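You operate a simulated robot arm through the tools that you are given. There is no shell and no other tool. Be economical: measure what you need, move in short steps, check, and stop when the job is done.

The job below is to be done with a simulated two-armed robot. You get a single attempt, and the scene is never put back.

## Task
Set the winder dial to TWINE and wind 1.5 m of white twine onto the winder's bobbin.
Fine: zero the window first; lift the orange lever after; leave cone and bobbin on the winder.

The check looks at the end state, three seconds after you hand in, the way a careful person would. Anything else that was tipped, shoved, dropped, spilled or broken makes it a failure.

## Robot
Two 7-joint arms with three-finger grippers on one trunk, on a base that drives. Base frame: it is fixed to the floor where the robot stands at the start and does not move with it; the origin is under the middle of the robot, x ahead of it, y to its left, z up. Lengths are in mm, angles in rad, forces in N, time in s.
The left shoulder is at the start at [42, 154, 1007], the right one opposite. With the tool pointing down near the work surface each hand reaches from about 100 to 560 mm from the robot's upright axis, wherever it stands, measured 20 degrees to its own side. Places, roughly: bobbin with green top (6x6x8 cm) [500, 600, 1100]; left peg of the winder [500, 900, 1000]; orange ball lever [500, 700, 1100]; white winder dial [400, 900, 900]. Payload 2.69 kg a hand.
The TCP of each hand is the grasp point between the finger pads, 29 mm short of the fingertips. In the tool frame z runs along the fingers and y along their closing line. Largest opening 120 mm; the body of the gripper starts 78 mm behind the TCP.
Orientation is that of the tool frame in the base frame, as [roll, pitch, yaw] about the fixed x, y, z axes, in that order (R = Rz(yaw) Ry(pitch) Rx(roll)). With the fingers straight down and closing along the base's y, the tool's x points along the base's -x, its y along +y and its z along -z.

## Interface
- The arms move only by the tool play_rows. It takes "left_commands", "right_commands" or both (then of equal length, played together; a hand with none holds still); each is a list that holds one entry, the list of rows, each a list of 7 numbers: the turn, a rotation vector about the tool's x, y, z in units of 90 degrees (1.0 is 90 degrees), then the shift along the tool's x, y, z in units of 100 mm (1.0 is 100 mm), then the finger opening in cm, from 0 to 12. In form: [[[wx, wy, wz, dx, dy, dz, jaw], ...]]. A call has 1 to 12 rows; each row is the pose to reach, as a shift and turn from the pose commanded when the call began, along the tool's axes at that moment. A call with a number of a shift or a turn outside -1 to 1 is refused whole. Rows are played at 5 a second. More than 50 mm and 0.15 rad between two rows, or a gripper value outside its range, and nothing of the call is played. A pose out of reach is approached as far as the arm can. The call stops where the force on the tool passes 90 N (or 10 N more than at its start, if that is more) or the arm is blocked; 0.2 s more then pass. The fingers move at their own pace and stop on an object; they squeeze with about 23 N. The grip force told is the motor's: it shows also when the fingers shut on nothing. Time passes only in rows, and 0.2 s behind the last, so rows that repeat a pose let the fingers close. The reply holds the time, the measured pose of the TCP, the force on the tool along the base axes, the opening and the grip force, in the units named above and with some noise, with the torque about the TCP (base axes, N m) and any sound that the robot's microphone picked up.
- Cameras (640 x 400 px; columns grow to the right, rows downward): "scene" is now at [132, 59.5, 1158.5]; the picture's right is [0.66, -0.75, 0.00], its down [-0.42, -0.37, -0.83] and it looks along [0.63, 0.55, -0.56] (base axes); focal length 214 px, centre (320, 200). "left" rides on the left gripper at [63, 0, -104] in its tool frame; the picture's right is [0.00, 1.00, 0.00], its down [-0.83, 0.00, -0.56] and it looks along [-0.56, 0.00, 0.83] (tool axes); focal length 275 px, centre (320, 200). "right" rides on the right gripper at [63, 0, -104] in its tool frame; the picture's right is [0.00, 1.00, 0.00], its down [-0.83, 0.00, -0.56] and it looks along [-0.56, 0.00, 0.83] (tool axes); focal length 275 px, centre (320, 200). There is no depth. A picture from a camera that has moved, and an enlarged one, comes with that camera's place and axes in the base frame and with its lens.
- snapshot(camera): a new picture of that camera. The clock stands still meanwhile.
- raise_lower(by): slides the trunk up (or, below 0, down) by that many mm; the arms and the scene camera ride with it, the base frame stays. It gives what a move gives, with no picture.
- roll_base(legs): drives the robot by 1 to 6 legs, each [ahead, left, turn to the left] in mm, mm and rad, along the robot's own axes; the way and the turn of a leg run together, so that a leg with both is an arc; at most 1500 mm and 3.142 rad a leg. The arms and the cameras ride along, it lands a little off, and it stops where it bumps. It gives what a move gives.
- turn_head(pan, tilt): turns the head with the scene camera to pan (to the left, within 1.396 rad either way) and tilt (down, from -0.506 to 1.204), counted from straight ahead of the robot. It gives what a move gives.
- zoom(camera, box): a new picture of the part [left, top, right, bottom] of that camera's present view, enlarged. The clock stands still meanwhile.
- sign_off(): hands the job in; it is judged then, once.

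Go step by step. Nothing tells you exact positions but the pictures and the camera data: compare them with the known pose of the tool, close in by small moves and look again before you grip or let go. The budget is 120 turns and 88 pictures, counting those below and the enlarged ones. Unless the task says otherwise, let go and move clear before handing in, and close with one line.

The tools are called after "Request:" by a JSON object that holds its "fn" and its "kwargs". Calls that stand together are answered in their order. play_rows: Moves the arms, as the interface text tells. Its arguments: {"type":"object","properties":{"left_commands":{"type":"array"},"right_commands":{"type":"array"}},"required":[]} The other tools are called the same way: raise_lower (by) slides the trunk up or down; roll_base (legs) drives the base; turn_head (pan, tilt) turns the head that bears the scene camera; snapshot (camera) takes a picture; zoom (camera, box) takes an enlarged picture of a part of a camera's view; sign_off () hands the job in.

At the start:

```text
t: 0.0
left_tool_pos: [345.1, 417.6, 999.5]
left_tool_rot: [-3.141, 0.001, -3.139]
left_ft_force: [0.0, -0.7, 0.0]
left_wrist_torque: [0.01, 0.05, -0.01]
left_finger_gap: 120.0
left_gripper_force: 0.1
right_tool_pos: [340.5, 52.0, 999.3]
right_tool_rot: [-3.141, 0.0, 3.142]
right_ft_force: [0.3, 0.1, -1.3]
right_wrist_torque: [0.0, -0.01, -0.02]
right_finger_gap: 119.9
right_gripper_force: 0.0
trunk travel left (down, up): [-375.0, 63.0]
robot x, y, heading: [-2.2, -1.8, -0.001]
head pan, tilt: [0.717, 0.592]
```

scene: 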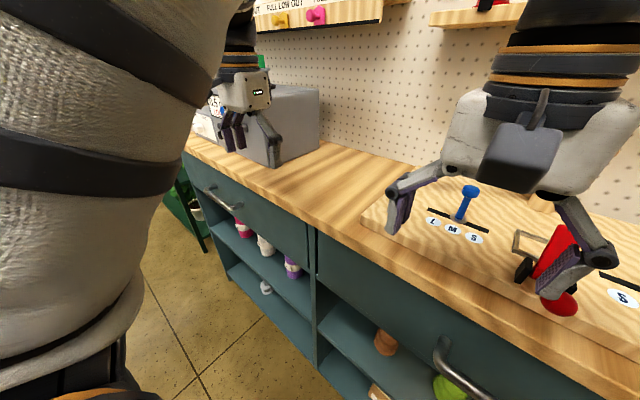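
right: 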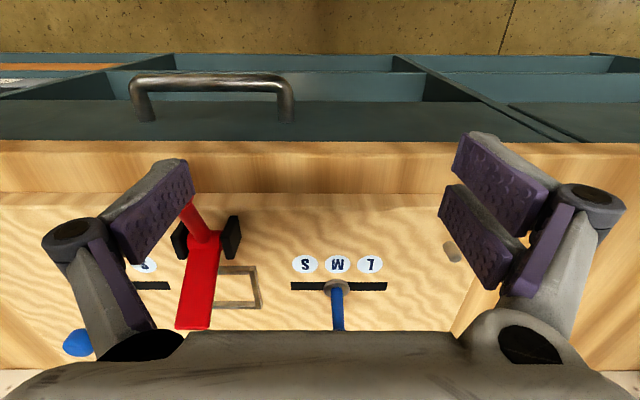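
left: 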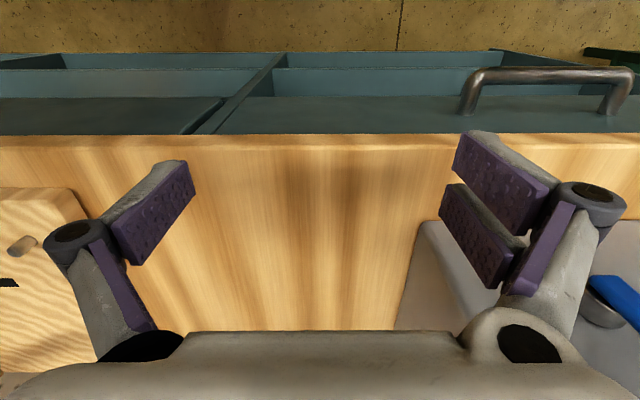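

The winder (grey box) is behind the left arm, to the left. I'll drive left about 350 mm along the bench after a look with the head turned.

Request:
{"fn": "turn_head", "kwargs": {"pan": 1.1, "tilt": 0.3}}

Request:
{"fn": "snapshot", "kwargs": {"camera": "scene"}}

```text
t: 0.8
left_tool_pos: [347.0, 417.2, 999.2]
left_tool_rot: [-3.141, 0.001, -3.141]
left_ft_force: [-0.1, -1.2, 0.3]
left_wrist_torque: [-0.01, 0.02, 0.02]
left_finger_gap: 119.9
left_gripper_force: 0.1
right_tool_pos: [339.9, 52.6, 1000.2]
right_tool_rot: [-3.14, 0.001, -3.141]
right_ft_force: [1.1, -0.8, 0.6]
right_wrist_torque: [0.01, 0.02, 0.01]
right_finger_gap: 120.0
right_gripper_force: 0.0
trunk travel left (down, up): [-375.0, 63.0]
robot x, y, heading: [-0.0, -2.4, -0.002]
head pan, tilt: [1.1, 0.3]
```

```text
84 pictures are left
camera scene: at [107.7, 84.4, 1185.2], right [0.89, -0.45, 0.0], down [-0.13, -0.26, -0.96], along [0.43, 0.85, -0.3], focal length 214 px, centre (320, 200)
```

scene: 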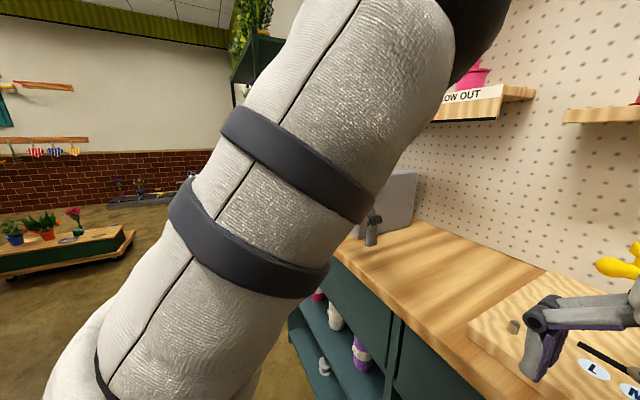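

The left arm blocks the view. I'll back away and drive left so the winder is ahead, then look.

Request:
{"fn": "roll_base", "kwargs": {"legs": [[-350, 0, 0], [0, 650, 0]]}}

Request:
{"fn": "turn_head", "kwargs": {"pan": 0.0, "tilt": 0.3}}

Request:
{"fn": "snapshot", "kwargs": {"camera": "scene"}}

```text
t: 8.2
left_tool_pos: [-1.9, 1072.1, 1000.1]
left_tool_rot: [-3.141, 0.0, 3.137]
left_ft_force: [0.2, -0.3, -0.1]
left_wrist_torque: [0.02, -0.05, -0.01]
left_finger_gap: 120.0
left_gripper_force: 0.0
right_tool_pos: [-8.8, 707.2, 999.2]
right_tool_rot: [3.141, 0.0, 3.139]
right_ft_force: [0.9, -0.4, -0.4]
right_wrist_torque: [0.02, 0.01, 0.05]
right_finger_gap: 120.1
right_gripper_force: 0.1
trunk travel left (down, up): [-375.0, 63.0]
robot x, y, heading: [-350.1, 659.6, -0.003]
head pan, tilt: [1.1, 0.3]
```

```text
t: 9.6
left_tool_pos: [-1.9, 1072.9, 999.8]
left_tool_rot: [3.141, -0.001, 3.138]
left_ft_force: [0.4, 0.6, 0.0]
left_wrist_torque: [0.0, -0.01, 0.02]
left_finger_gap: 120.0
left_gripper_force: 0.0
right_tool_pos: [-9.2, 707.1, 1001.4]
right_tool_rot: [3.14, 0.0, 3.138]
right_ft_force: [0.2, 0.4, 0.2]
right_wrist_torque: [-0.02, 0.04, -0.01]
right_finger_gap: 120.0
right_gripper_force: 0.0
trunk travel left (down, up): [-375.0, 63.0]
robot x, y, heading: [-351.9, 657.9, -0.001]
head pan, tilt: [0.0, 0.3]
```

```text
83 pictures are left
camera scene: at [-190.8, 657.5, 1185.2], right [0.0, -1.0, 0.0], down [-0.3, 0.0, -0.96], along [0.96, 0.0, -0.3], focal length 214 px, centre (320, 200)
```

scene: 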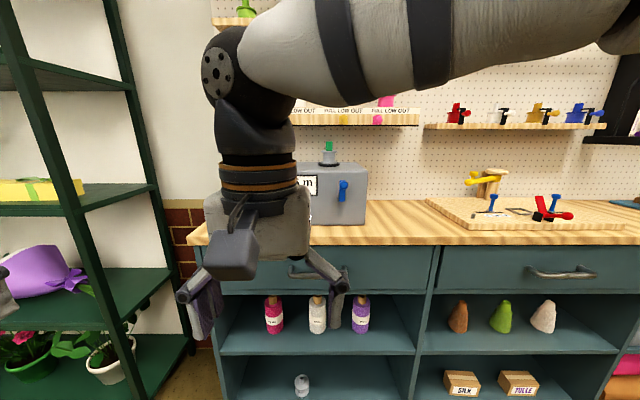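

The winder is behind the left arm; cones sit on the shelf below. I'll zoom and shift the robot for a clear view.

Request:
{"fn": "roll_base", "kwargs": {"legs": [[0, 300, 0]]}}

Request:
{"fn": "snapshot", "kwargs": {"camera": "scene"}}

Request:
{"fn": "zoom", "kwargs": {"camera": "scene", "box": [280, 80, 480, 205]}}

```text
t: 12.4
left_tool_pos: [1.4, 1372.0, 1000.4]
left_tool_rot: [-3.141, 0.0, 3.137]
left_ft_force: [0.2, 0.0, 0.0]
left_wrist_torque: [-0.05, 0.04, 0.0]
left_finger_gap: 120.1
left_gripper_force: 0.1
right_tool_pos: [-7.7, 1006.3, 1000.2]
right_tool_rot: [-3.141, 0.001, 3.137]
right_ft_force: [0.4, 0.1, 0.4]
right_wrist_torque: [0.01, -0.02, 0.02]
right_finger_gap: 119.8
right_gripper_force: 0.1
trunk travel left (down, up): [-375.0, 63.0]
robot x, y, heading: [-350.0, 949.9, -0.004]
head pan, tilt: [0.0, 0.3]
```

```text
82 pictures are left
camera scene: at [-189.4, 956.5, 1185.2], right [-0.01, -1.0, 0.0], down [-0.3, 0.0, -0.96], along [0.96, -0.01, -0.3], focal length 214 px, centre (320, 200)
```

scene: 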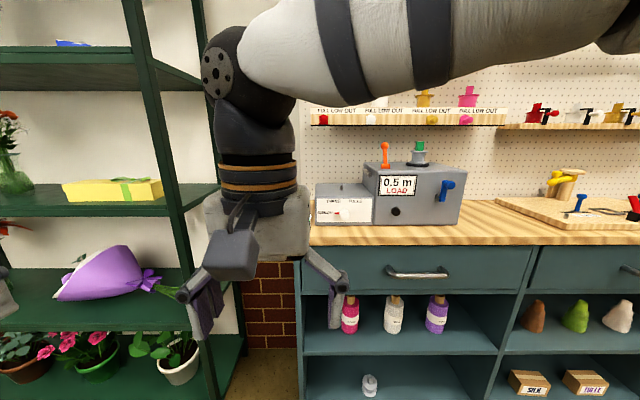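

```text
3.20 times, centred on (380, 142) of scene
camera zoom: at [-189.4, 956.5, 1185.2], right [-0.01, -1.0, 0.0], down [-0.3, 0.0, -0.96], along [0.96, -0.01, -0.3], focal length 686 px, centre (128, 384)
```

zoom: 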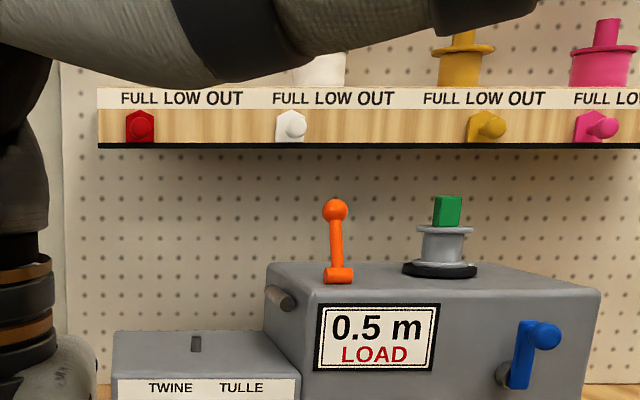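

The winder's window reads "0.5 m LOAD"; there's a blue crank on the right, a black button, an orange lever, and the cone peg is empty. I'll zoom on the front and on the cones.

Request:
{"fn": "zoom", "kwargs": {"camera": "scene", "box": [300, 160, 460, 260]}}

Request:
{"fn": "zoom", "kwargs": {"camera": "scene", "box": [310, 270, 502, 390]}}

```text
4.00 times, centred on (380, 210) of scene
camera zoom: at [-189.4, 956.5, 1185.2], right [-0.01, -1.0, 0.0], down [-0.3, 0.0, -0.96], along [0.96, -0.01, -0.3], focal length 858 px, centre (80, 160)
```

zoom: 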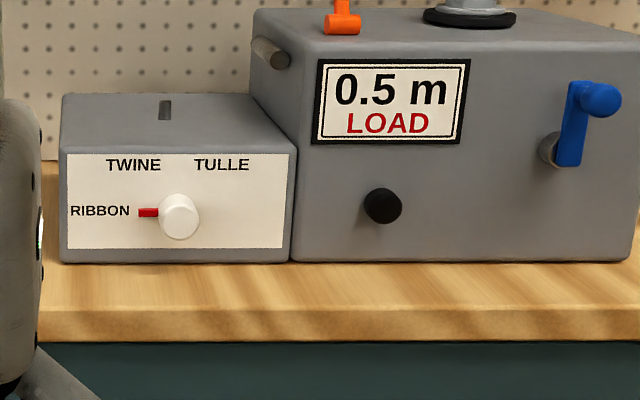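

```text
3.33 times, centred on (406, 330) of scene
camera zoom: at [-189.4, 956.5, 1185.2], right [-0.01, -1.0, 0.0], down [-0.3, 0.0, -0.96], along [0.96, -0.01, -0.3], focal length 715 px, centre (33, -233)
```

zoom: 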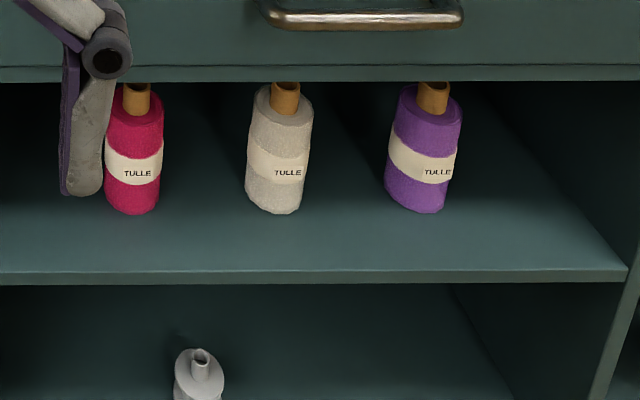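

The labelled rolls here are TULLE; the cone-shaped goods in the next compartment are likely the twine. I'll drive over there to read them.

Request:
{"fn": "roll_base", "kwargs": {"legs": [[0, -1050, 0]]}}

Request:
{"fn": "turn_head", "kwargs": {"pan": 0.0, "tilt": 0.6}}

Request:
{"fn": "snapshot", "kwargs": {"camera": "scene"}}

```text
t: 20.8
left_tool_pos: [-4.1, 320.4, 1000.4]
left_tool_rot: [3.14, 0.0, 3.136]
left_ft_force: [0.1, 0.3, -0.4]
left_wrist_torque: [-0.02, 0.0, 0.02]
left_finger_gap: 120.1
left_gripper_force: 0.0
right_tool_pos: [-14.5, -45.6, 1000.8]
right_tool_rot: [3.141, 0.0, 3.134]
right_ft_force: [-0.1, -0.2, -0.8]
right_wrist_torque: [0.0, -0.01, 0.0]
right_finger_gap: 120.0
right_gripper_force: 0.1
trunk travel left (down, up): [-375.0, 63.0]
robot x, y, heading: [-353.4, -93.9, -0.004]
head pan, tilt: [0.0, 0.3]
```

```text
t: 21.6
left_tool_pos: [-6.1, 320.4, 999.2]
left_tool_rot: [3.141, 0.001, 3.135]
left_ft_force: [-0.1, 0.3, 0.7]
left_wrist_torque: [0.01, -0.02, -0.01]
left_finger_gap: 120.2
left_gripper_force: 0.1
right_tool_pos: [-14.4, -45.3, 1000.6]
right_tool_rot: [-3.141, 0.0, 3.135]
right_ft_force: [0.8, 0.2, 0.6]
right_wrist_torque: [-0.01, -0.03, 0.0]
right_finger_gap: 120.0
right_gripper_force: 0.0
trunk travel left (down, up): [-375.0, 63.0]
robot x, y, heading: [-356.6, -94.3, -0.012]
head pan, tilt: [0.0, 0.6]
```

```text
78 pictures are left
camera scene: at [-200.5, -94.3, 1157.8], right [-0.01, -1.0, 0.0], down [-0.56, 0.0, -0.83], along [0.83, -0.01, -0.56], focal length 214 px, centre (320, 200)
```

scene: 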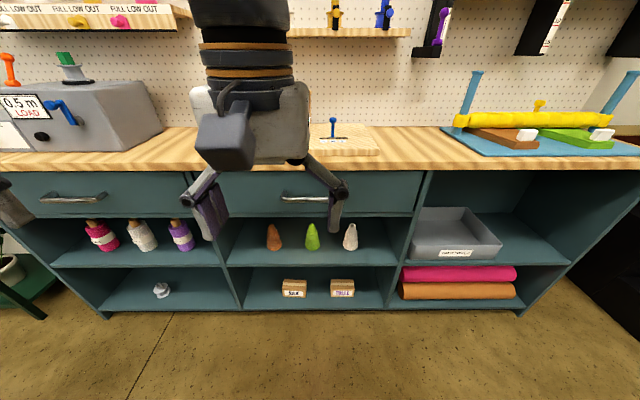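

The white cone looks to be at about (470, -240, 420). I'll zoom in for labels and shape.

Request:
{"fn": "zoom", "kwargs": {"camera": "scene", "box": [240, 200, 400, 300]}}

Request:
{"fn": "zoom", "kwargs": {"camera": "scene", "box": [70, 210, 198, 300]}}

```text
4.00 times, centred on (320, 250) of scene
camera zoom: at [-200.5, -94.3, 1157.8], right [-0.01, -1.0, 0.0], down [-0.56, 0.0, -0.83], along [0.83, -0.01, -0.56], focal length 858 px, centre (320, 0)
```

zoom: 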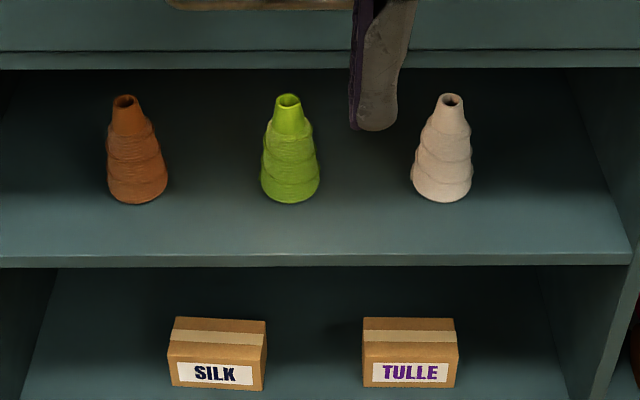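

```text
4.44 times, centred on (134, 255) of scene
camera zoom: at [-200.5, -94.3, 1157.8], right [-0.01, -1.0, 0.0], down [-0.56, 0.0, -0.83], along [0.83, -0.01, -0.56], focal length 953 px, centre (1147, -44)
```

zoom: 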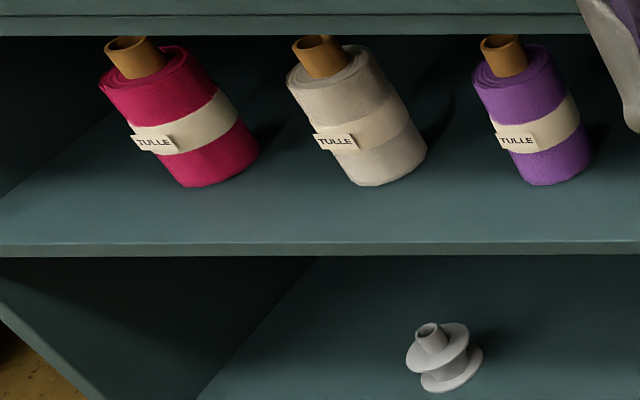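

The hollow cones are twine; the white one is about (471, -239), base z≈450. I'll turn the left hand to point forward with its camera on top (half a turn in two parts).

Request:
{"fn": "play_rows", "kwargs": {"left_commands": [[[0.0643, 0, -0.0643, 0, 0, 0, 12], [0.1286, 0, -0.1286, 0, 0, 0, 12], [0.1928, 0, -0.1928, 0, 0, 0, 12], [0.2571, 0, -0.2571, 0, 0, 0, 12], [0.3214, 0, -0.3214, 0, 0, 0, 12], [0.3857, 0, -0.3857, 0, 0, 0, 12], [0.45, 0, -0.45, 0, 0, 0, 12], [0.5143, 0, -0.5143, 0, 0, 0, 12], [0.5785, 0, -0.5785, 0, 0, 0, 12], [0.6428, 0, -0.6428, 0, 0, 0, 12], [0.7071, 0, -0.7071, 0, 0, 0, 12]]]}}

```text
t: 24.0
left_tool_pos: [-4.5, 321.2, 1000.2]
left_tool_rot: [-2.185, -0.523, -2.192]
left_ft_force: [0.0, 0.4, 1.1]
left_wrist_torque: [0.0, 0.0, 0.04]
left_finger_gap: 120.1
left_gripper_force: 0.0
right_tool_pos: [-15.0, -44.7, 1000.5]
right_tool_rot: [3.141, 0.0, 3.135]
right_ft_force: [0.2, 0.2, 0.2]
right_wrist_torque: [0.06, 0.0, 0.01]
right_finger_gap: 120.1
right_gripper_force: 0.0
trunk travel left (down, up): [-375.0, 63.0]
robot x, y, heading: [-352.5, -94.0, -0.01]
head pan, tilt: [0.0, 0.6]
```

Request:
{"fn": "play_rows", "kwargs": {"left_commands": [[[0.0643, 0, -0.0643, 0, 0, 0, 12], [0.1286, 0, -0.1286, 0, 0, 0, 12], [0.1928, 0, -0.1928, 0, 0, 0, 12], [0.2571, 0, -0.2571, 0, 0, 0, 12], [0.3214, 0, -0.3214, 0, 0, 0, 12], [0.3857, 0, -0.3857, 0, 0, 0, 12], [0.45, 0, -0.45, 0, 0, 0, 12], [0.5143, 0, -0.5143, 0, 0, 0, 12], [0.5785, 0, -0.5785, 0, 0, 0, 12], [0.6428, 0, -0.6428, 0, 0, 0, 12], [0.7071, 0, -0.7071, 0, 0, 0, 12]]]}}

Request:
{"fn": "snapshot", "kwargs": {"camera": "scene"}}

```text
t: 26.4
left_tool_pos: [-0.0, 334.0, 999.5]
left_tool_rot: [1.527, -1.568, 1.607]
left_ft_force: [0.1, 0.0, -1.3]
left_wrist_torque: [-0.04, -0.01, -0.02]
left_finger_gap: 119.8
left_gripper_force: 0.1
left hand out of reach, approached as far as the arm can: row 11
right_tool_pos: [-14.2, -45.0, 999.8]
right_tool_rot: [-3.142, -0.001, 3.135]
right_ft_force: [0.3, 0.5, -0.4]
right_wrist_torque: [-0.03, 0.0, -0.05]
right_finger_gap: 119.7
right_gripper_force: 0.1
trunk travel left (down, up): [-375.0, 63.0]
robot x, y, heading: [-357.2, -98.5, -0.006]
head pan, tilt: [0.0, 0.6]
```

```text
75 pictures are left
camera scene: at [-200.4, -94.1, 1157.7], right [-0.01, -1.0, 0.0], down [-0.57, 0.0, -0.82], along [0.82, -0.01, -0.57], focal length 214 px, centre (320, 200)
```

scene: 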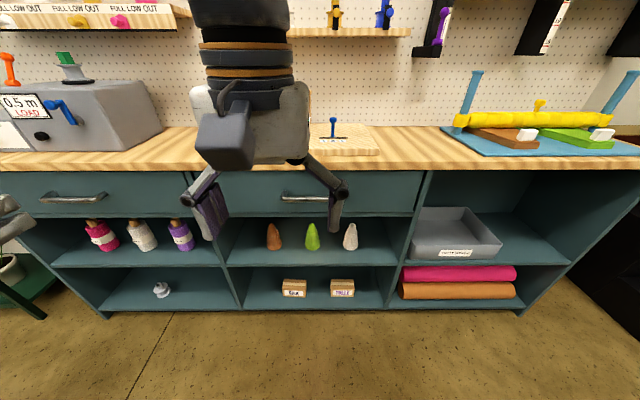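

The left hand now points forward with its camera on top. Next I tuck the right hand back and lower the trunk.

Request:
{"fn": "play_rows", "kwargs": {"right_commands": [[[0, 0, 0, 0.3, -0.3, 0, 12], [0, 0, 0, 0.6, -0.6, 0, 12], [0, 0, 0, 0.9, -0.9, 0, 12], [0, 0, 0, 1.0, -1.0, 0, 12]]]}}

Request:
{"fn": "raise_lower", "kwargs": {"by": -375}}

Request:
{"fn": "turn_head", "kwargs": {"pan": 0.0, "tilt": 0.4}}

Request:
{"fn": "snapshot", "kwargs": {"camera": "scene"}}

Request:
{"fn": "snapshot", "kwargs": {"camera": "left"}}

```text
t: 27.4
left_tool_pos: [0.4, 333.3, 998.7]
left_tool_rot: [-0.94, -1.57, -2.211]
left_ft_force: [0.5, -0.7, 0.5]
left_wrist_torque: [0.0, -0.01, -0.04]
left_finger_gap: 120.2
left_gripper_force: 0.1
right_tool_pos: [-113.9, -144.3, 1001.2]
right_tool_rot: [3.139, 0.0, 3.135]
right_ft_force: [-0.2, -0.3, 0.0]
right_wrist_torque: [0.0, -0.01, -0.01]
right_finger_gap: 119.9
right_gripper_force: 0.0
trunk travel left (down, up): [-375.0, 63.0]
robot x, y, heading: [-355.3, -95.8, -0.006]
head pan, tilt: [0.0, 0.6]
```

```text
t: 29.9
left_tool_pos: [42.1, 334.0, 601.0]
left_tool_rot: [3.14, -1.208, -0.008]
left_ft_force: [-1.2, 0.1, 0.9]
left_wrist_torque: [0.01, 0.03, 0.03]
left_finger_gap: 120.1
left_gripper_force: 0.0
right_tool_pos: [-88.7, -137.6, 722.2]
right_tool_rot: [3.114, -0.06, 3.04]
right_ft_force: [46.5, 16.3, -55.6]
right_wrist_torque: [-2.13, 4.59, -0.41]
right_finger_gap: 119.9
right_gripper_force: 0.0
trunk travel left (down, up): [-94.0, 344.0]
robot x, y, heading: [-352.6, -95.7, -0.006]
head pan, tilt: [0.0, 0.6]
stopped: the force on the tool passed its limit at 116 N (the readings are from after the stop); the commanded pose is now the measured one
```

```text
t: 30.6
left_tool_pos: [40.9, 333.8, 601.0]
left_tool_rot: [3.14, -1.21, -0.009]
left_ft_force: [0.6, 0.1, 1.2]
left_wrist_torque: [0.0, 0.0, 0.01]
left_finger_gap: 119.9
left_gripper_force: 0.0
right_tool_pos: [-90.6, -138.9, 722.1]
right_tool_rot: [3.113, -0.061, 3.043]
right_ft_force: [40.5, 12.6, -61.9]
right_wrist_torque: [-1.67, 3.7, -0.34]
right_finger_gap: 119.9
right_gripper_force: 0.1
trunk travel left (down, up): [-94.0, 344.0]
robot x, y, heading: [-353.9, -97.0, -0.006]
head pan, tilt: [0.0, 0.4]
```

```text
74 pictures are left
camera scene: at [-103.9, -106.6, 901.3], right [-0.13, -0.99, 0.0], down [-0.08, 0.01, -1.0], along [0.99, -0.13, -0.08], focal length 214 px, centre (320, 200)
```

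scene: 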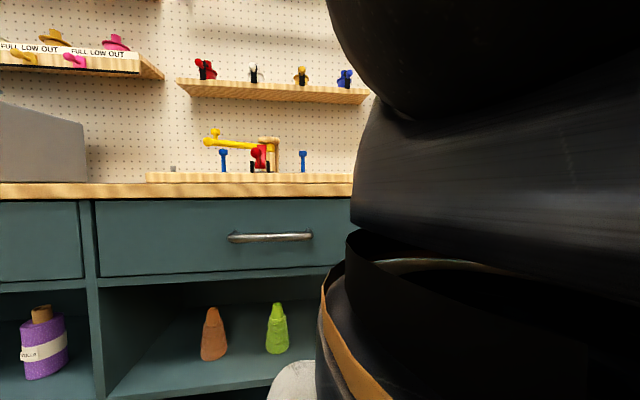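

```text
73 pictures are left
camera left: at [-33.5, 334.3, 697.8], right [-0.01, -1.0, 0.0], down [-0.81, 0.01, -0.58], along [0.58, 0.0, -0.81], focal length 275 px, centre (320, 200)
```

left: 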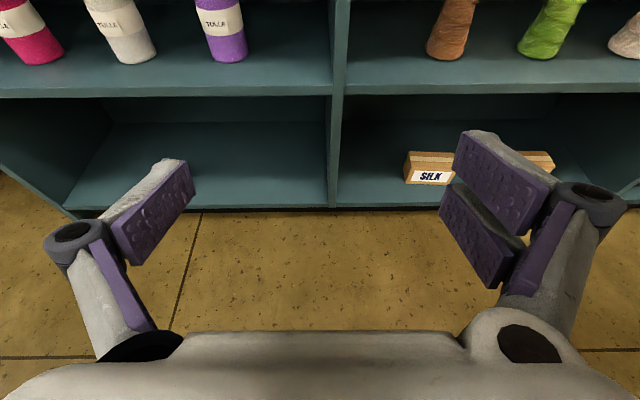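

Lowering makes the trunk lean, and the right hand touched the robot's own body. I'll raise a bit, swing the right hand outward, then look.

Request:
{"fn": "raise_lower", "kwargs": {"by": 60}}

Request:
{"fn": "play_rows", "kwargs": {"right_commands": [[[0, 0, 0, -0.4, 0, 0, 12], [0, 0, 0, -0.6, -0.4, 0, 12], [0, 0, 0, -0.6, -0.8, 0, 12], [0, 0, 0, -0.6, -1.0, 0, 12]]]}}

Request:
{"fn": "play_rows", "kwargs": {"right_commands": [[[0, 0, 0, 0, -0.4, -0.1, 12], [0, 0, 0, 0, -0.8, -0.2, 12], [0, 0, 0, 0, -1.0, -0.3, 12]]]}}

Request:
{"fn": "turn_head", "kwargs": {"pan": -0.3, "tilt": 0.4}}

Request:
{"fn": "snapshot", "kwargs": {"camera": "scene"}}

```text
t: 31.6
left_tool_pos: [41.1, 334.3, 664.2]
left_tool_rot: [3.139, -1.209, -0.006]
left_ft_force: [0.9, -0.2, 0.5]
left_wrist_torque: [-0.02, -0.02, 0.01]
left_finger_gap: 120.1
left_gripper_force: 0.0
right_tool_pos: [-95.8, -138.9, 781.9]
right_tool_rot: [3.127, -0.051, 3.067]
right_ft_force: [-6.1, -6.0, -26.3]
right_wrist_torque: [0.45, -2.24, 0.42]
right_finger_gap: 120.1
right_gripper_force: 0.0
trunk travel left (down, up): [-155.0, 283.0]
robot x, y, heading: [-354.2, -90.6, -0.007]
head pan, tilt: [0.0, 0.4]
stopped: the force on the tool passed its limit at 97 N (the readings are from after the stop); the commanded pose is now the measured one
```

```text
t: 31.9
left_tool_pos: [40.9, 334.5, 664.6]
left_tool_rot: [3.14, -1.21, -0.005]
left_ft_force: [0.3, -0.4, 0.0]
left_wrist_torque: [-0.01, 0.02, 0.02]
left_finger_gap: 119.8
left_gripper_force: 0.1
right_tool_pos: [-92.4, -139.2, 780.1]
right_tool_rot: [3.137, -0.044, 3.089]
right_ft_force: [-34.3, 3.5, -41.0]
right_wrist_torque: [-0.7, -7.08, 0.07]
right_finger_gap: 119.9
right_gripper_force: 0.0
trunk travel left (down, up): [-155.0, 283.0]
robot x, y, heading: [-351.7, -96.8, -0.013]
head pan, tilt: [0.0, 0.4]
stopped in row 1 (right hand): the force on the tool passed its limit at 118 N (the readings are from after the stop); the commanded pose is now the measured one
```

```text
t: 32.3
left_tool_pos: [41.0, 335.3, 663.3]
left_tool_rot: [3.14, -1.211, -0.006]
left_ft_force: [0.0, 0.1, 0.5]
left_wrist_torque: [0.0, 0.01, 0.01]
left_finger_gap: 120.0
left_gripper_force: 0.0
right_tool_pos: [-91.2, -151.3, 779.5]
right_tool_rot: [-3.14, -0.039, 3.085]
right_ft_force: [-10.2, -3.4, -16.4]
right_wrist_torque: [0.46, -2.32, 0.24]
right_finger_gap: 119.7
right_gripper_force: 0.1
trunk travel left (down, up): [-155.0, 283.0]
robot x, y, heading: [-352.9, -92.0, -0.005]
head pan, tilt: [0.0, 0.4]
stopped in row 1 (right hand): the force on the tool passed its limit at 136 N (the readings are from after the stop); the commanded pose is now the measured one
```

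```text
t: 33.1
left_tool_pos: [41.7, 334.7, 664.5]
left_tool_rot: [3.14, -1.211, -0.006]
left_ft_force: [0.5, 0.6, 0.1]
left_wrist_torque: [0.02, -0.02, 0.01]
left_finger_gap: 120.0
left_gripper_force: 0.0
right_tool_pos: [-93.5, -149.8, 779.3]
right_tool_rot: [-3.139, -0.032, 3.096]
right_ft_force: [-59.8, -17.0, -65.6]
right_wrist_torque: [2.96, -12.14, 0.63]
right_finger_gap: 120.0
right_gripper_force: 0.1
trunk travel left (down, up): [-155.0, 283.0]
robot x, y, heading: [-354.3, -90.6, -0.005]
head pan, tilt: [-0.3, 0.4]
```

```text
72 pictures are left
camera scene: at [-127.9, -114.6, 954.2], right [-0.22, -0.98, 0.0], down [-0.27, 0.06, -0.96], along [0.94, -0.21, -0.28], focal length 214 px, centre (320, 200)
```

scene: 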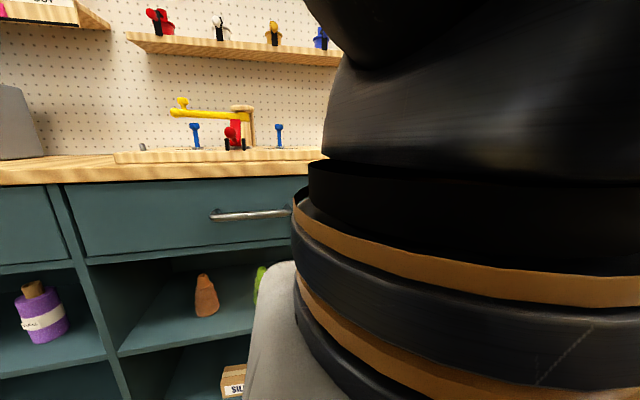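

The right arm is jammed against the robot's own head or body. I look through the right wrist camera before untangling.

Request:
{"fn": "snapshot", "kwargs": {"camera": "right"}}

Request:
{"fn": "turn_head", "kwargs": {"pan": -0.8, "tilt": 0.0}}

Request:
{"fn": "snapshot", "kwargs": {"camera": "scene"}}

```text
71 pictures are left
camera right: at [-154.7, -148.7, 885.0], right [0.04, 1.0, 0.0], down [0.85, -0.03, 0.53], along [0.53, -0.02, -0.85], focal length 275 px, centre (320, 200)
```

right: 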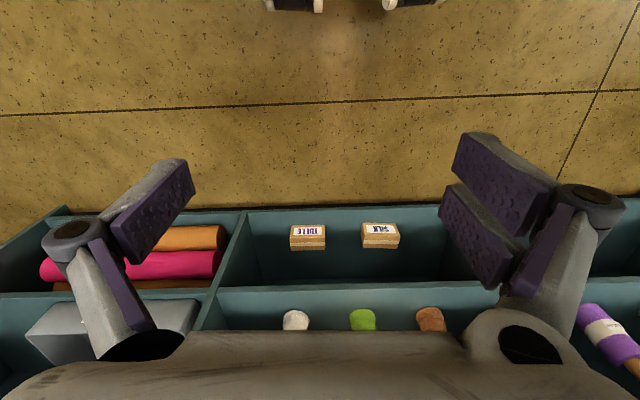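

```text
t: 34.0
left_tool_pos: [40.8, 335.8, 663.6]
left_tool_rot: [3.14, -1.211, -0.005]
left_ft_force: [-0.7, 0.1, -0.2]
left_wrist_torque: [-0.01, 0.05, -0.01]
left_finger_gap: 120.2
left_gripper_force: 0.1
right_tool_pos: [-92.3, -150.2, 781.7]
right_tool_rot: [3.134, -0.033, 3.087]
right_ft_force: [-0.2, 0.8, -0.3]
right_wrist_torque: [-0.01, 0.02, 0.0]
right_finger_gap: 119.9
right_gripper_force: 0.1
trunk travel left (down, up): [-155.0, 283.0]
robot x, y, heading: [-352.9, -92.0, -0.005]
head pan, tilt: [-0.799, 0.0]
```

```text
70 pictures are left
camera scene: at [-156.6, -159.0, 980.1], right [-0.72, -0.69, 0.0], down [0.0, 0.0, -1.0], along [0.69, -0.72, 0.0], focal length 214 px, centre (320, 200)
```

scene: 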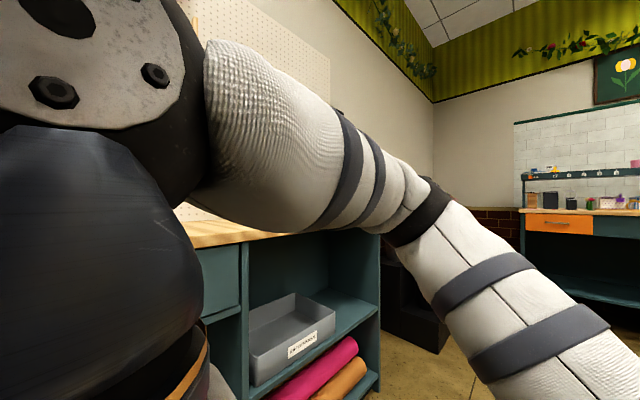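

Tilting the head up freed it: the head was pressing on the right wrist. Now I move the right hand forward and well to the right.

Request:
{"fn": "play_rows", "kwargs": {"right_commands": [[[0, 0, 0, -0.3, 0, 0, 12], [0, 0, 0, -0.6, 0, 0, 12], [0, 0, 0, -0.9, -0.2, 0, 12], [0, 0, 0, -0.9, -0.6, 0, 12], [0, 0, 0, -0.9, -1.0, 0, 12]]]}}

Request:
{"fn": "play_rows", "kwargs": {"right_commands": [[[0, 0, 0, 0, -0.3, 0, 12], [0, 0, 0, 0, -0.6, 0, 12], [0, 0, 0, 0, -0.9, 0, 12], [0, 0, 0, 0.2, -0.9, 0, 12]]]}}

Request:
{"fn": "turn_head", "kwargs": {"pan": 0, "tilt": 0.4}}

Request:
{"fn": "snapshot", "kwargs": {"camera": "scene"}}

```text
t: 35.2
left_tool_pos: [40.2, 334.6, 662.9]
left_tool_rot: [3.14, -1.212, -0.008]
left_ft_force: [-0.3, 0.5, -0.6]
left_wrist_torque: [-0.01, 0.02, 0.0]
left_finger_gap: 120.0
left_gripper_force: 0.0
right_tool_pos: [-8.9, -254.3, 776.2]
right_tool_rot: [3.136, -0.032, 3.088]
right_ft_force: [0.0, 0.1, -0.2]
right_wrist_torque: [0.01, 0.02, 0.03]
right_finger_gap: 120.1
right_gripper_force: 0.1
trunk travel left (down, up): [-155.0, 283.0]
robot x, y, heading: [-352.9, -95.0, -0.009]
head pan, tilt: [-0.799, 0.0]
```

```text
t: 36.2
left_tool_pos: [40.9, 334.2, 663.6]
left_tool_rot: [3.138, -1.211, -0.009]
left_ft_force: [-0.2, -0.1, -0.6]
left_wrist_torque: [0.02, -0.02, -0.02]
left_finger_gap: 120.1
left_gripper_force: 0.1
right_tool_pos: [-33.1, -342.7, 777.9]
right_tool_rot: [3.137, -0.032, 3.087]
right_ft_force: [0.7, 0.5, -0.2]
right_wrist_torque: [-0.03, 0.01, 0.03]
right_finger_gap: 119.7
right_gripper_force: 0.0
trunk travel left (down, up): [-155.0, 283.0]
robot x, y, heading: [-353.1, -97.3, -0.006]
head pan, tilt: [-0.799, 0.0]
```

```text
t: 37.3
left_tool_pos: [41.6, 334.2, 664.6]
left_tool_rot: [3.14, -1.21, -0.005]
left_ft_force: [-0.9, -0.5, 0.6]
left_wrist_torque: [0.01, 0.01, -0.01]
left_finger_gap: 120.3
left_gripper_force: 0.0
right_tool_pos: [-32.3, -342.1, 777.7]
right_tool_rot: [3.138, -0.034, 3.087]
right_ft_force: [-1.0, 0.0, -0.1]
right_wrist_torque: [0.01, 0.01, -0.03]
right_finger_gap: 119.8
right_gripper_force: 0.1
trunk travel left (down, up): [-155.0, 283.0]
robot x, y, heading: [-357.0, -97.2, -0.005]
head pan, tilt: [0.0, 0.4]
```

```text
69 pictures are left
camera scene: at [-126.4, -94.8, 943.2], right [-0.01, -1.0, 0.0], down [-0.39, 0.0, -0.92], along [0.92, -0.01, -0.39], focal length 214 px, centre (320, 200)
```

scene: 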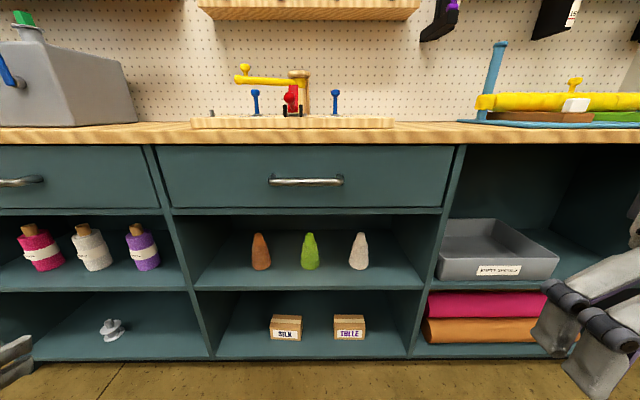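

Clear now. Lower the trunk the remaining 150 mm and check the cones from there.

Request:
{"fn": "raise_lower", "kwargs": {"by": -145}}

Request:
{"fn": "snapshot", "kwargs": {"camera": "scene"}}

```text
t: 39.0
left_tool_pos: [53.1, 335.5, 512.8]
left_tool_rot: [3.136, -1.165, -0.005]
left_ft_force: [0.6, 0.5, -0.8]
left_wrist_torque: [-0.01, 0.0, -0.03]
left_finger_gap: 120.0
left_gripper_force: 0.1
right_tool_pos: [-32.4, -344.4, 631.9]
right_tool_rot: [3.137, -0.033, 3.087]
right_ft_force: [0.2, 0.6, 0.2]
right_wrist_torque: [-0.02, -0.01, 0.01]
right_finger_gap: 120.2
right_gripper_force: 0.1
trunk travel left (down, up): [-10.0, 428.0]
robot x, y, heading: [-357.0, -95.0, -0.008]
head pan, tilt: [0.0, 0.4]
```

```text
68 pictures are left
camera scene: at [-77.2, -95.1, 789.3], right [-0.01, -1.0, 0.0], down [-0.39, 0.0, -0.92], along [0.92, -0.01, -0.39], focal length 214 px, centre (320, 200)
```

scene: 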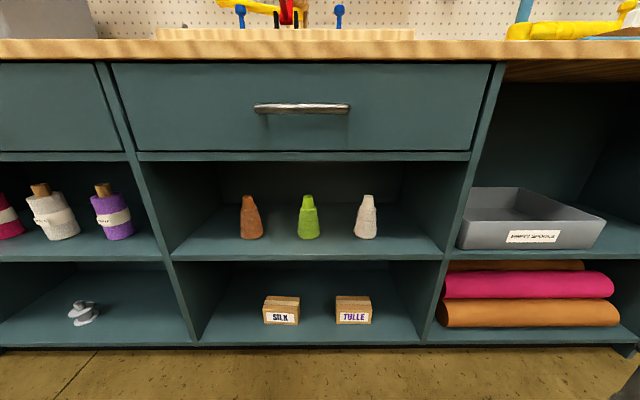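

The white cone is near (478, -242), standing on the shelf at z≈438, about 125 mm tall. I bring the left hand forward and inward, keeping its slight downward pitch.

Request:
{"fn": "play_rows", "kwargs": {"left_commands": [[[0, 0, 0, 0.13, 0.33, 0.3, 12], [0, 0, 0, 0.26, 0.66, 0.6, 12], [0, 0, 0, 0.39, 1.0, 0.92, 12]]]}}

Request:
{"fn": "play_rows", "kwargs": {"left_commands": [[[0, 0, 0, 0.13, 0.33, 0.3, 12], [0, 0, 0, 0.26, 0.66, 0.6, 12], [0, 0, 0, 0.39, 1.0, 0.92, 12]]]}}

```text
t: 39.8
left_tool_pos: [167.8, 242.7, 508.9]
left_tool_rot: [3.136, -1.164, -0.001]
left_ft_force: [-0.2, -0.3, -0.4]
left_wrist_torque: [0.04, -0.02, -0.03]
left_finger_gap: 120.0
left_gripper_force: 0.0
left hand out of reach, approached as far as the arm can: row 1, 2, 3
right_tool_pos: [-33.2, -344.0, 633.1]
right_tool_rot: [3.136, -0.032, 3.086]
right_ft_force: [0.1, 0.0, 0.0]
right_wrist_torque: [0.0, 0.05, 0.0]
right_finger_gap: 120.1
right_gripper_force: 0.0
trunk travel left (down, up): [-10.0, 428.0]
robot x, y, heading: [-357.2, -95.6, -0.014]
head pan, tilt: [0.0, 0.4]
```

```text
t: 40.6
left_tool_pos: [272.6, 185.0, 468.6]
left_tool_rot: [3.131, -1.162, -0.005]
left_ft_force: [-0.2, 0.3, 0.0]
left_wrist_torque: [0.01, -0.02, 0.0]
left_finger_gap: 119.8
left_gripper_force: 0.1
left hand out of reach, approached as far as the arm can: row 1, 2, 3
right_tool_pos: [-32.5, -343.4, 632.4]
right_tool_rot: [3.138, -0.033, 3.088]
right_ft_force: [0.1, 0.1, 0.6]
right_wrist_torque: [0.0, -0.02, 0.0]
right_finger_gap: 120.0
right_gripper_force: 0.2
trunk travel left (down, up): [-10.0, 428.0]
robot x, y, heading: [-351.6, -92.9, -0.007]
head pan, tilt: [0.0, 0.4]
```

Close to the reach limit; I bring the hand back a little and up.

Request:
{"fn": "play_rows", "kwargs": {"left_commands": [[[0, 0, 0, 0.05, 0.2, -0.35, 12], [0, 0, 0, 0.1, 0.4, -0.7, 12], [0, 0, 0, 0.1, 0.4, -0.7, 12]]]}}

Request:
{"fn": "snapshot", "kwargs": {"camera": "left"}}

```text
t: 41.4
left_tool_pos: [220.9, 191.7, 467.7]
left_tool_rot: [3.131, -1.163, -0.007]
left_ft_force: [1.1, 0.3, 0.5]
left_wrist_torque: [-0.02, 0.0, 0.0]
left_finger_gap: 120.0
left_gripper_force: 0.0
left hand out of reach, approached as far as the arm can: row 1, 2, 3
right_tool_pos: [-32.8, -342.8, 633.4]
right_tool_rot: [3.135, -0.034, 3.088]
right_ft_force: [0.1, 0.6, -0.2]
right_wrist_torque: [0.04, 0.03, 0.04]
right_finger_gap: 120.0
right_gripper_force: 0.1
trunk travel left (down, up): [-10.0, 428.0]
robot x, y, heading: [-352.4, -96.2, -0.005]
head pan, tilt: [0.0, 0.4]
```

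```text
67 pictures are left
camera left: at [149.8, 193.0, 567.4], right [-0.02, -1.0, 0.0], down [-0.84, 0.02, -0.54], along [0.54, -0.01, -0.84], focal length 275 px, centre (320, 200)
```

left: 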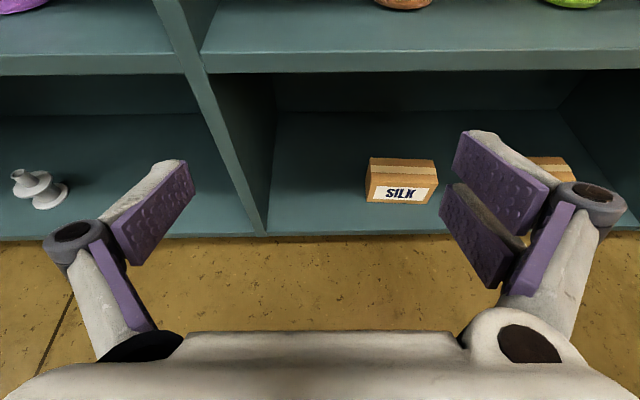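

I'll use trunk and base instead of the arm: raise 35 mm, drive right 434 mm, then look.

Request:
{"fn": "raise_lower", "kwargs": {"by": 38}}

Request:
{"fn": "roll_base", "kwargs": {"legs": [[0, -434, 0]]}}

Request:
{"fn": "snapshot", "kwargs": {"camera": "left"}}

Request:
{"fn": "snapshot", "kwargs": {"camera": "scene"}}

```text
t: 42.2
left_tool_pos: [213.2, 192.7, 504.8]
left_tool_rot: [3.133, -1.179, -0.004]
left_ft_force: [-0.1, -0.2, 0.7]
left_wrist_torque: [-0.01, 0.03, 0.0]
left_finger_gap: 119.8
left_gripper_force: 0.0
right_tool_pos: [-32.4, -342.0, 668.8]
right_tool_rot: [3.135, -0.033, 3.088]
right_ft_force: [-0.3, -0.5, -0.3]
right_wrist_torque: [0.03, 0.01, -0.02]
right_finger_gap: 119.8
right_gripper_force: 0.1
trunk travel left (down, up): [-48.0, 390.0]
robot x, y, heading: [-356.8, -98.8, -0.006]
head pan, tilt: [0.0, 0.4]
```

```text
t: 46.1
left_tool_pos: [210.9, -244.0, 506.2]
left_tool_rot: [3.133, -1.178, -0.007]
left_ft_force: [0.3, 1.1, 0.1]
left_wrist_torque: [0.01, -0.03, -0.02]
left_finger_gap: 120.1
left_gripper_force: 0.1
right_tool_pos: [-35.9, -779.0, 669.0]
right_tool_rot: [3.135, -0.033, 3.088]
right_ft_force: [0.0, 0.3, 0.3]
right_wrist_torque: [0.01, -0.01, 0.01]
right_finger_gap: 120.0
right_gripper_force: 0.1
trunk travel left (down, up): [-48.0, 390.0]
robot x, y, heading: [-360.1, -530.0, -0.01]
head pan, tilt: [0.0, 0.4]
```

```text
66 pictures are left
camera left: at [139.2, -242.9, 603.9], right [-0.02, -1.0, 0.0], down [-0.83, 0.02, -0.56], along [0.56, -0.01, -0.83], focal length 275 px, centre (320, 200)
```

left: 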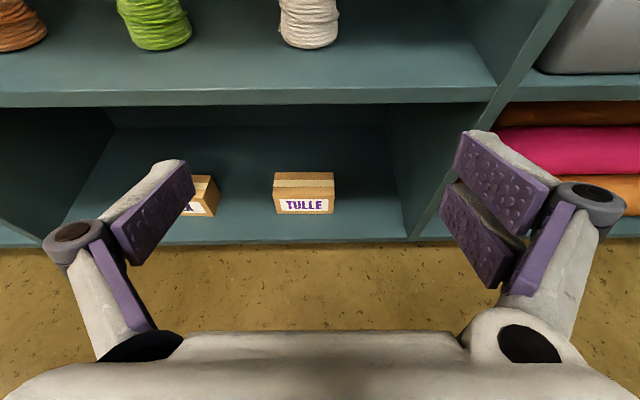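

```text
65 pictures are left
camera scene: at [-88.6, -531.4, 820.6], right [-0.01, -1.0, 0.0], down [-0.39, 0.0, -0.92], along [0.92, -0.01, -0.39], focal length 214 px, centre (320, 200)
```

scene: 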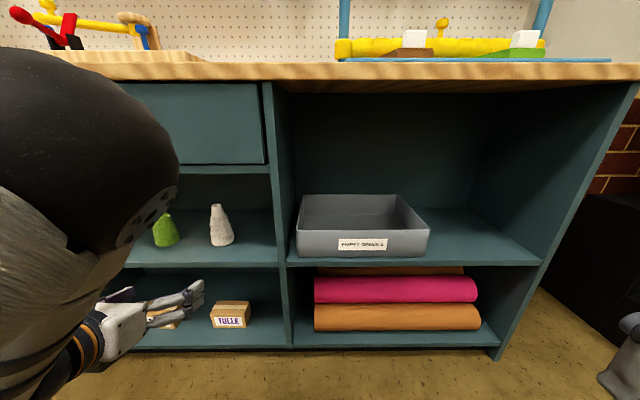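

Aligned nearly: the cone sits about 8 mm left of hand axis. I drive ahead 150 and look again.

Request:
{"fn": "roll_base", "kwargs": {"legs": [[150, 9, 0]]}}

Request:
{"fn": "snapshot", "kwargs": {"camera": "left"}}

Request:
{"fn": "snapshot", "kwargs": {"camera": "scene"}}

```text
t: 47.5
left_tool_pos: [361.2, -236.8, 505.1]
left_tool_rot: [3.132, -1.179, -0.008]
left_ft_force: [0.2, -0.3, -0.3]
left_wrist_torque: [0.01, 0.01, 0.0]
left_finger_gap: 120.1
left_gripper_force: 0.1
right_tool_pos: [113.8, -770.6, 671.2]
right_tool_rot: [3.133, -0.033, 3.085]
right_ft_force: [-0.2, 0.2, -0.1]
right_wrist_torque: [-0.01, -0.02, -0.01]
right_finger_gap: 119.9
right_gripper_force: 0.0
trunk travel left (down, up): [-48.0, 390.0]
robot x, y, heading: [-207.5, -522.2, -0.007]
head pan, tilt: [0.0, 0.4]
```

```text
64 pictures are left
camera left: at [289.4, -235.7, 604.0], right [-0.02, -1.0, 0.0], down [-0.83, 0.02, -0.56], along [0.56, -0.01, -0.83], focal length 275 px, centre (320, 200)
```

left: 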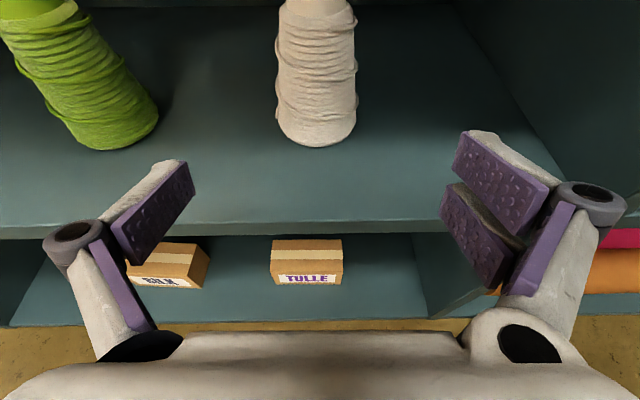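

```text
63 pictures are left
camera scene: at [61.4, -524.0, 820.6], right [-0.01, -1.0, 0.0], down [-0.39, 0.0, -0.92], along [0.92, -0.01, -0.39], focal length 214 px, centre (320, 200)
```

scene: 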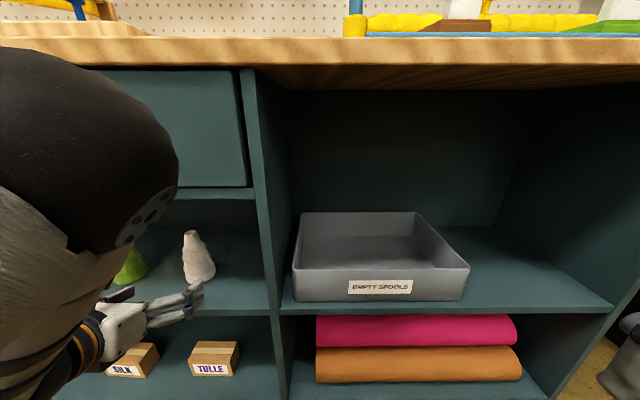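

The cone centre is at about (476, -236), shelf z≈449. I drive ahead 113 mm to bring the fingers around it, then look.

Request:
{"fn": "roll_base", "kwargs": {"legs": [[113, 1, 0]]}}

Request:
{"fn": "snapshot", "kwargs": {"camera": "left"}}

```text
t: 48.7
left_tool_pos: [472.2, -237.2, 506.1]
left_tool_rot: [3.132, -1.177, -0.009]
left_ft_force: [0.3, 0.0, -0.6]
left_wrist_torque: [0.01, -0.01, 0.02]
left_finger_gap: 120.3
left_gripper_force: 0.1
right_tool_pos: [224.3, -771.2, 669.4]
right_tool_rot: [3.134, -0.032, 3.085]
right_ft_force: [-0.4, 0.2, 0.7]
right_wrist_torque: [0.03, 0.03, 0.01]
right_finger_gap: 120.0
right_gripper_force: 0.0
trunk travel left (down, up): [-48.0, 390.0]
robot x, y, heading: [-95.8, -519.3, -0.007]
head pan, tilt: [0.0, 0.4]
```

```text
62 pictures are left
camera left: at [400.4, -235.7, 604.0], right [-0.02, -1.0, 0.0], down [-0.83, 0.02, -0.56], along [0.56, -0.01, -0.83], focal length 275 px, centre (320, 200)
```

left: 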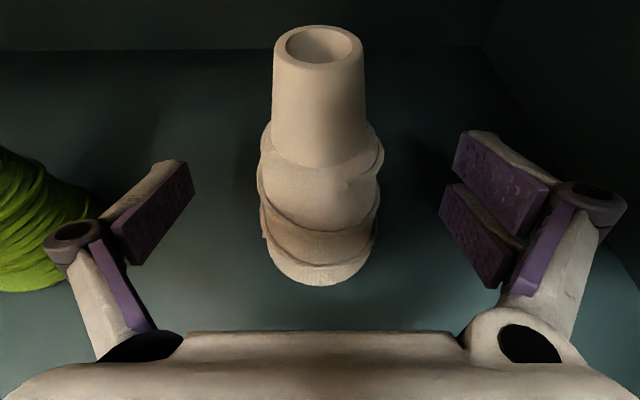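

Well centred between the fingers. I close the grip.

Request:
{"fn": "play_rows", "kwargs": {"left_commands": [[[0, 0, 0, 0, 0, 0, 8], [0, 0, 0, 0, 0, 0, 5], [0, 0, 0, 0, 0, 0, 3], [0, 0, 0, 0, 0, 0, 2], [0, 0, 0, 0, 0, 0, 2]]]}}

Request:
{"fn": "raise_lower", "kwargs": {"by": 40}}

Request:
{"fn": "snapshot", "kwargs": {"camera": "left"}}

```text
t: 49.9
left_tool_pos: [472.1, -236.7, 505.2]
left_tool_rot: [3.132, -1.18, -0.008]
left_ft_force: [-0.8, -2.3, 1.5]
left_wrist_torque: [-0.22, 0.05, -0.02]
left_finger_gap: 51.8
left_gripper_force: 23.5
right_tool_pos: [224.4, -770.6, 669.1]
right_tool_rot: [3.134, -0.033, 3.086]
right_ft_force: [0.1, 0.1, -0.5]
right_wrist_torque: [-0.01, 0.05, 0.0]
right_finger_gap: 119.9
right_gripper_force: 0.0
trunk travel left (down, up): [-48.0, 390.0]
robot x, y, heading: [-95.0, -521.9, -0.01]
head pan, tilt: [0.0, 0.4]
```

```text
t: 50.7
left_tool_pos: [471.4, -235.8, 545.4]
left_tool_rot: [3.131, -1.179, -0.006]
left_ft_force: [0.0, 0.4, -1.8]
left_wrist_torque: [-0.02, 0.01, -0.02]
left_finger_gap: 52.0
left_gripper_force: 23.1
right_tool_pos: [224.2, -771.9, 709.0]
right_tool_rot: [3.133, -0.034, 3.085]
right_ft_force: [0.7, -0.5, 0.2]
right_wrist_torque: [0.0, 0.0, 0.01]
right_finger_gap: 120.0
right_gripper_force: 0.1
trunk travel left (down, up): [-88.0, 350.0]
robot x, y, heading: [-92.6, -522.4, -0.012]
head pan, tilt: [0.0, 0.4]
```

```text
61 pictures are left
camera left: at [400.7, -235.7, 643.6], right [-0.02, -1.0, 0.0], down [-0.83, 0.02, -0.56], along [0.55, -0.01, -0.83], focal length 275 px, centre (320, 200)
```

left: 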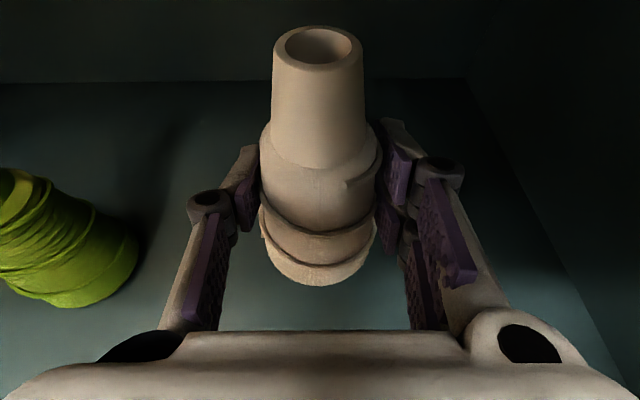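

Cone held upright. Back out of the shelf, then raise the trunk.

Request:
{"fn": "roll_base", "kwargs": {"legs": [[-330, 0, 0]]}}

Request:
{"fn": "raise_lower", "kwargs": {"by": 350}}

Request:
{"fn": "roll_base", "kwargs": {"legs": [[0, 1050, 0.01]]}}

Request:
{"fn": "snapshot", "kwargs": {"camera": "scene"}}

Request:
{"fn": "snapshot", "kwargs": {"camera": "left"}}

```text
t: 52.9
left_tool_pos: [142.4, -232.9, 545.4]
left_tool_rot: [3.133, -1.178, -0.009]
left_ft_force: [-0.4, -0.3, -1.0]
left_wrist_torque: [0.03, 0.02, -0.02]
left_finger_gap: 51.5
left_gripper_force: 23.4
right_tool_pos: [-106.0, -767.9, 710.0]
right_tool_rot: [3.135, -0.033, 3.087]
right_ft_force: [0.3, -0.5, 1.0]
right_wrist_torque: [0.01, -0.04, 0.01]
right_finger_gap: 120.0
right_gripper_force: 0.0
trunk travel left (down, up): [-88.0, 350.0]
robot x, y, heading: [-426.9, -521.3, -0.006]
head pan, tilt: [0.0, 0.4]
```

```text
t: 56.3
left_tool_pos: [143.6, -232.3, 895.4]
left_tool_rot: [3.134, -1.177, -0.009]
left_ft_force: [-0.4, 0.3, -1.5]
left_wrist_torque: [-0.01, -0.01, 0.01]
left_finger_gap: 51.7
left_gripper_force: 23.0
right_tool_pos: [-103.6, -769.1, 1058.9]
right_tool_rot: [3.132, -0.034, 3.087]
right_ft_force: [0.1, 0.4, 0.4]
right_wrist_torque: [0.02, 0.0, 0.01]
right_finger_gap: 120.2
right_gripper_force: 0.0
trunk travel left (down, up): [-438.0, 0.0]
robot x, y, heading: [-428.3, -517.0, -0.01]
head pan, tilt: [0.0, 0.4]
```

```text
t: 64.8
left_tool_pos: [145.0, 830.4, 896.1]
left_tool_rot: [3.131, -1.179, 0.002]
left_ft_force: [0.2, -0.6, -2.0]
left_wrist_torque: [-0.01, 0.02, 0.0]
left_finger_gap: 50.9
left_gripper_force: 22.5
right_tool_pos: [-96.8, 293.4, 1059.7]
right_tool_rot: [3.135, -0.032, 3.094]
right_ft_force: [0.5, 0.6, -0.2]
right_wrist_torque: [-0.02, -0.03, 0.01]
right_finger_gap: 119.9
right_gripper_force: 0.1
trunk travel left (down, up): [-438.0, 0.0]
robot x, y, heading: [-422.1, 541.8, 0.0]
head pan, tilt: [0.0, 0.4]
```

```text
60 pictures are left
camera scene: at [-325.3, 540.0, 1246.8], right [0.0, -1.0, 0.0], down [-0.39, 0.0, -0.92], along [0.92, 0.0, -0.39], focal length 214 px, centre (320, 200)
```

scene: 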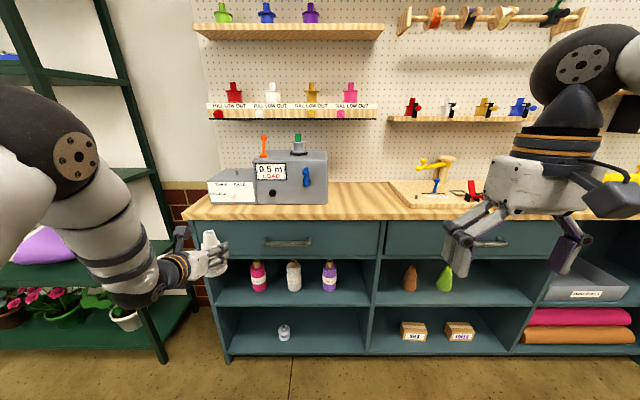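

```text
59 pictures are left
camera left: at [73.0, 830.6, 993.9], right [-0.01, -1.0, 0.0], down [-0.83, 0.01, -0.56], along [0.56, 0.0, -0.83], focal length 275 px, centre (320, 200)
```

left: 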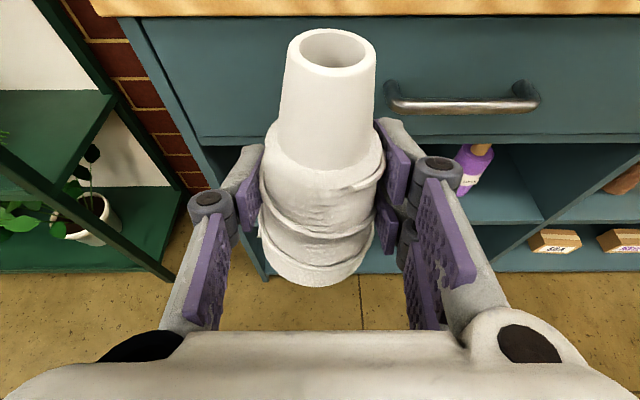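

Now raise the left hand with the arm, 100 mm up, keeping the pitch.

Request:
{"fn": "play_rows", "kwargs": {"left_commands": [[[0, 0, 0, 0.31, 0, -0.13, 2], [0, 0, 0, 0.62, 0, -0.26, 2], [0, 0, 0, 0.924, 0, -0.383, 2]]]}}

```text
t: 65.6
left_tool_pos: [142.9, 830.4, 997.2]
left_tool_rot: [3.132, -1.182, -0.001]
left_ft_force: [0.3, 0.4, -1.6]
left_wrist_torque: [0.03, 0.01, -0.02]
left_finger_gap: 50.6
left_gripper_force: 22.9
right_tool_pos: [-98.5, 293.7, 1060.8]
right_tool_rot: [3.133, -0.031, 3.095]
right_ft_force: [0.3, 0.6, -0.1]
right_wrist_torque: [0.02, 0.01, 0.0]
right_finger_gap: 120.1
right_gripper_force: 0.1
trunk travel left (down, up): [-438.0, 0.0]
robot x, y, heading: [-422.9, 537.7, -0.001]
head pan, tilt: [0.0, 0.4]
```

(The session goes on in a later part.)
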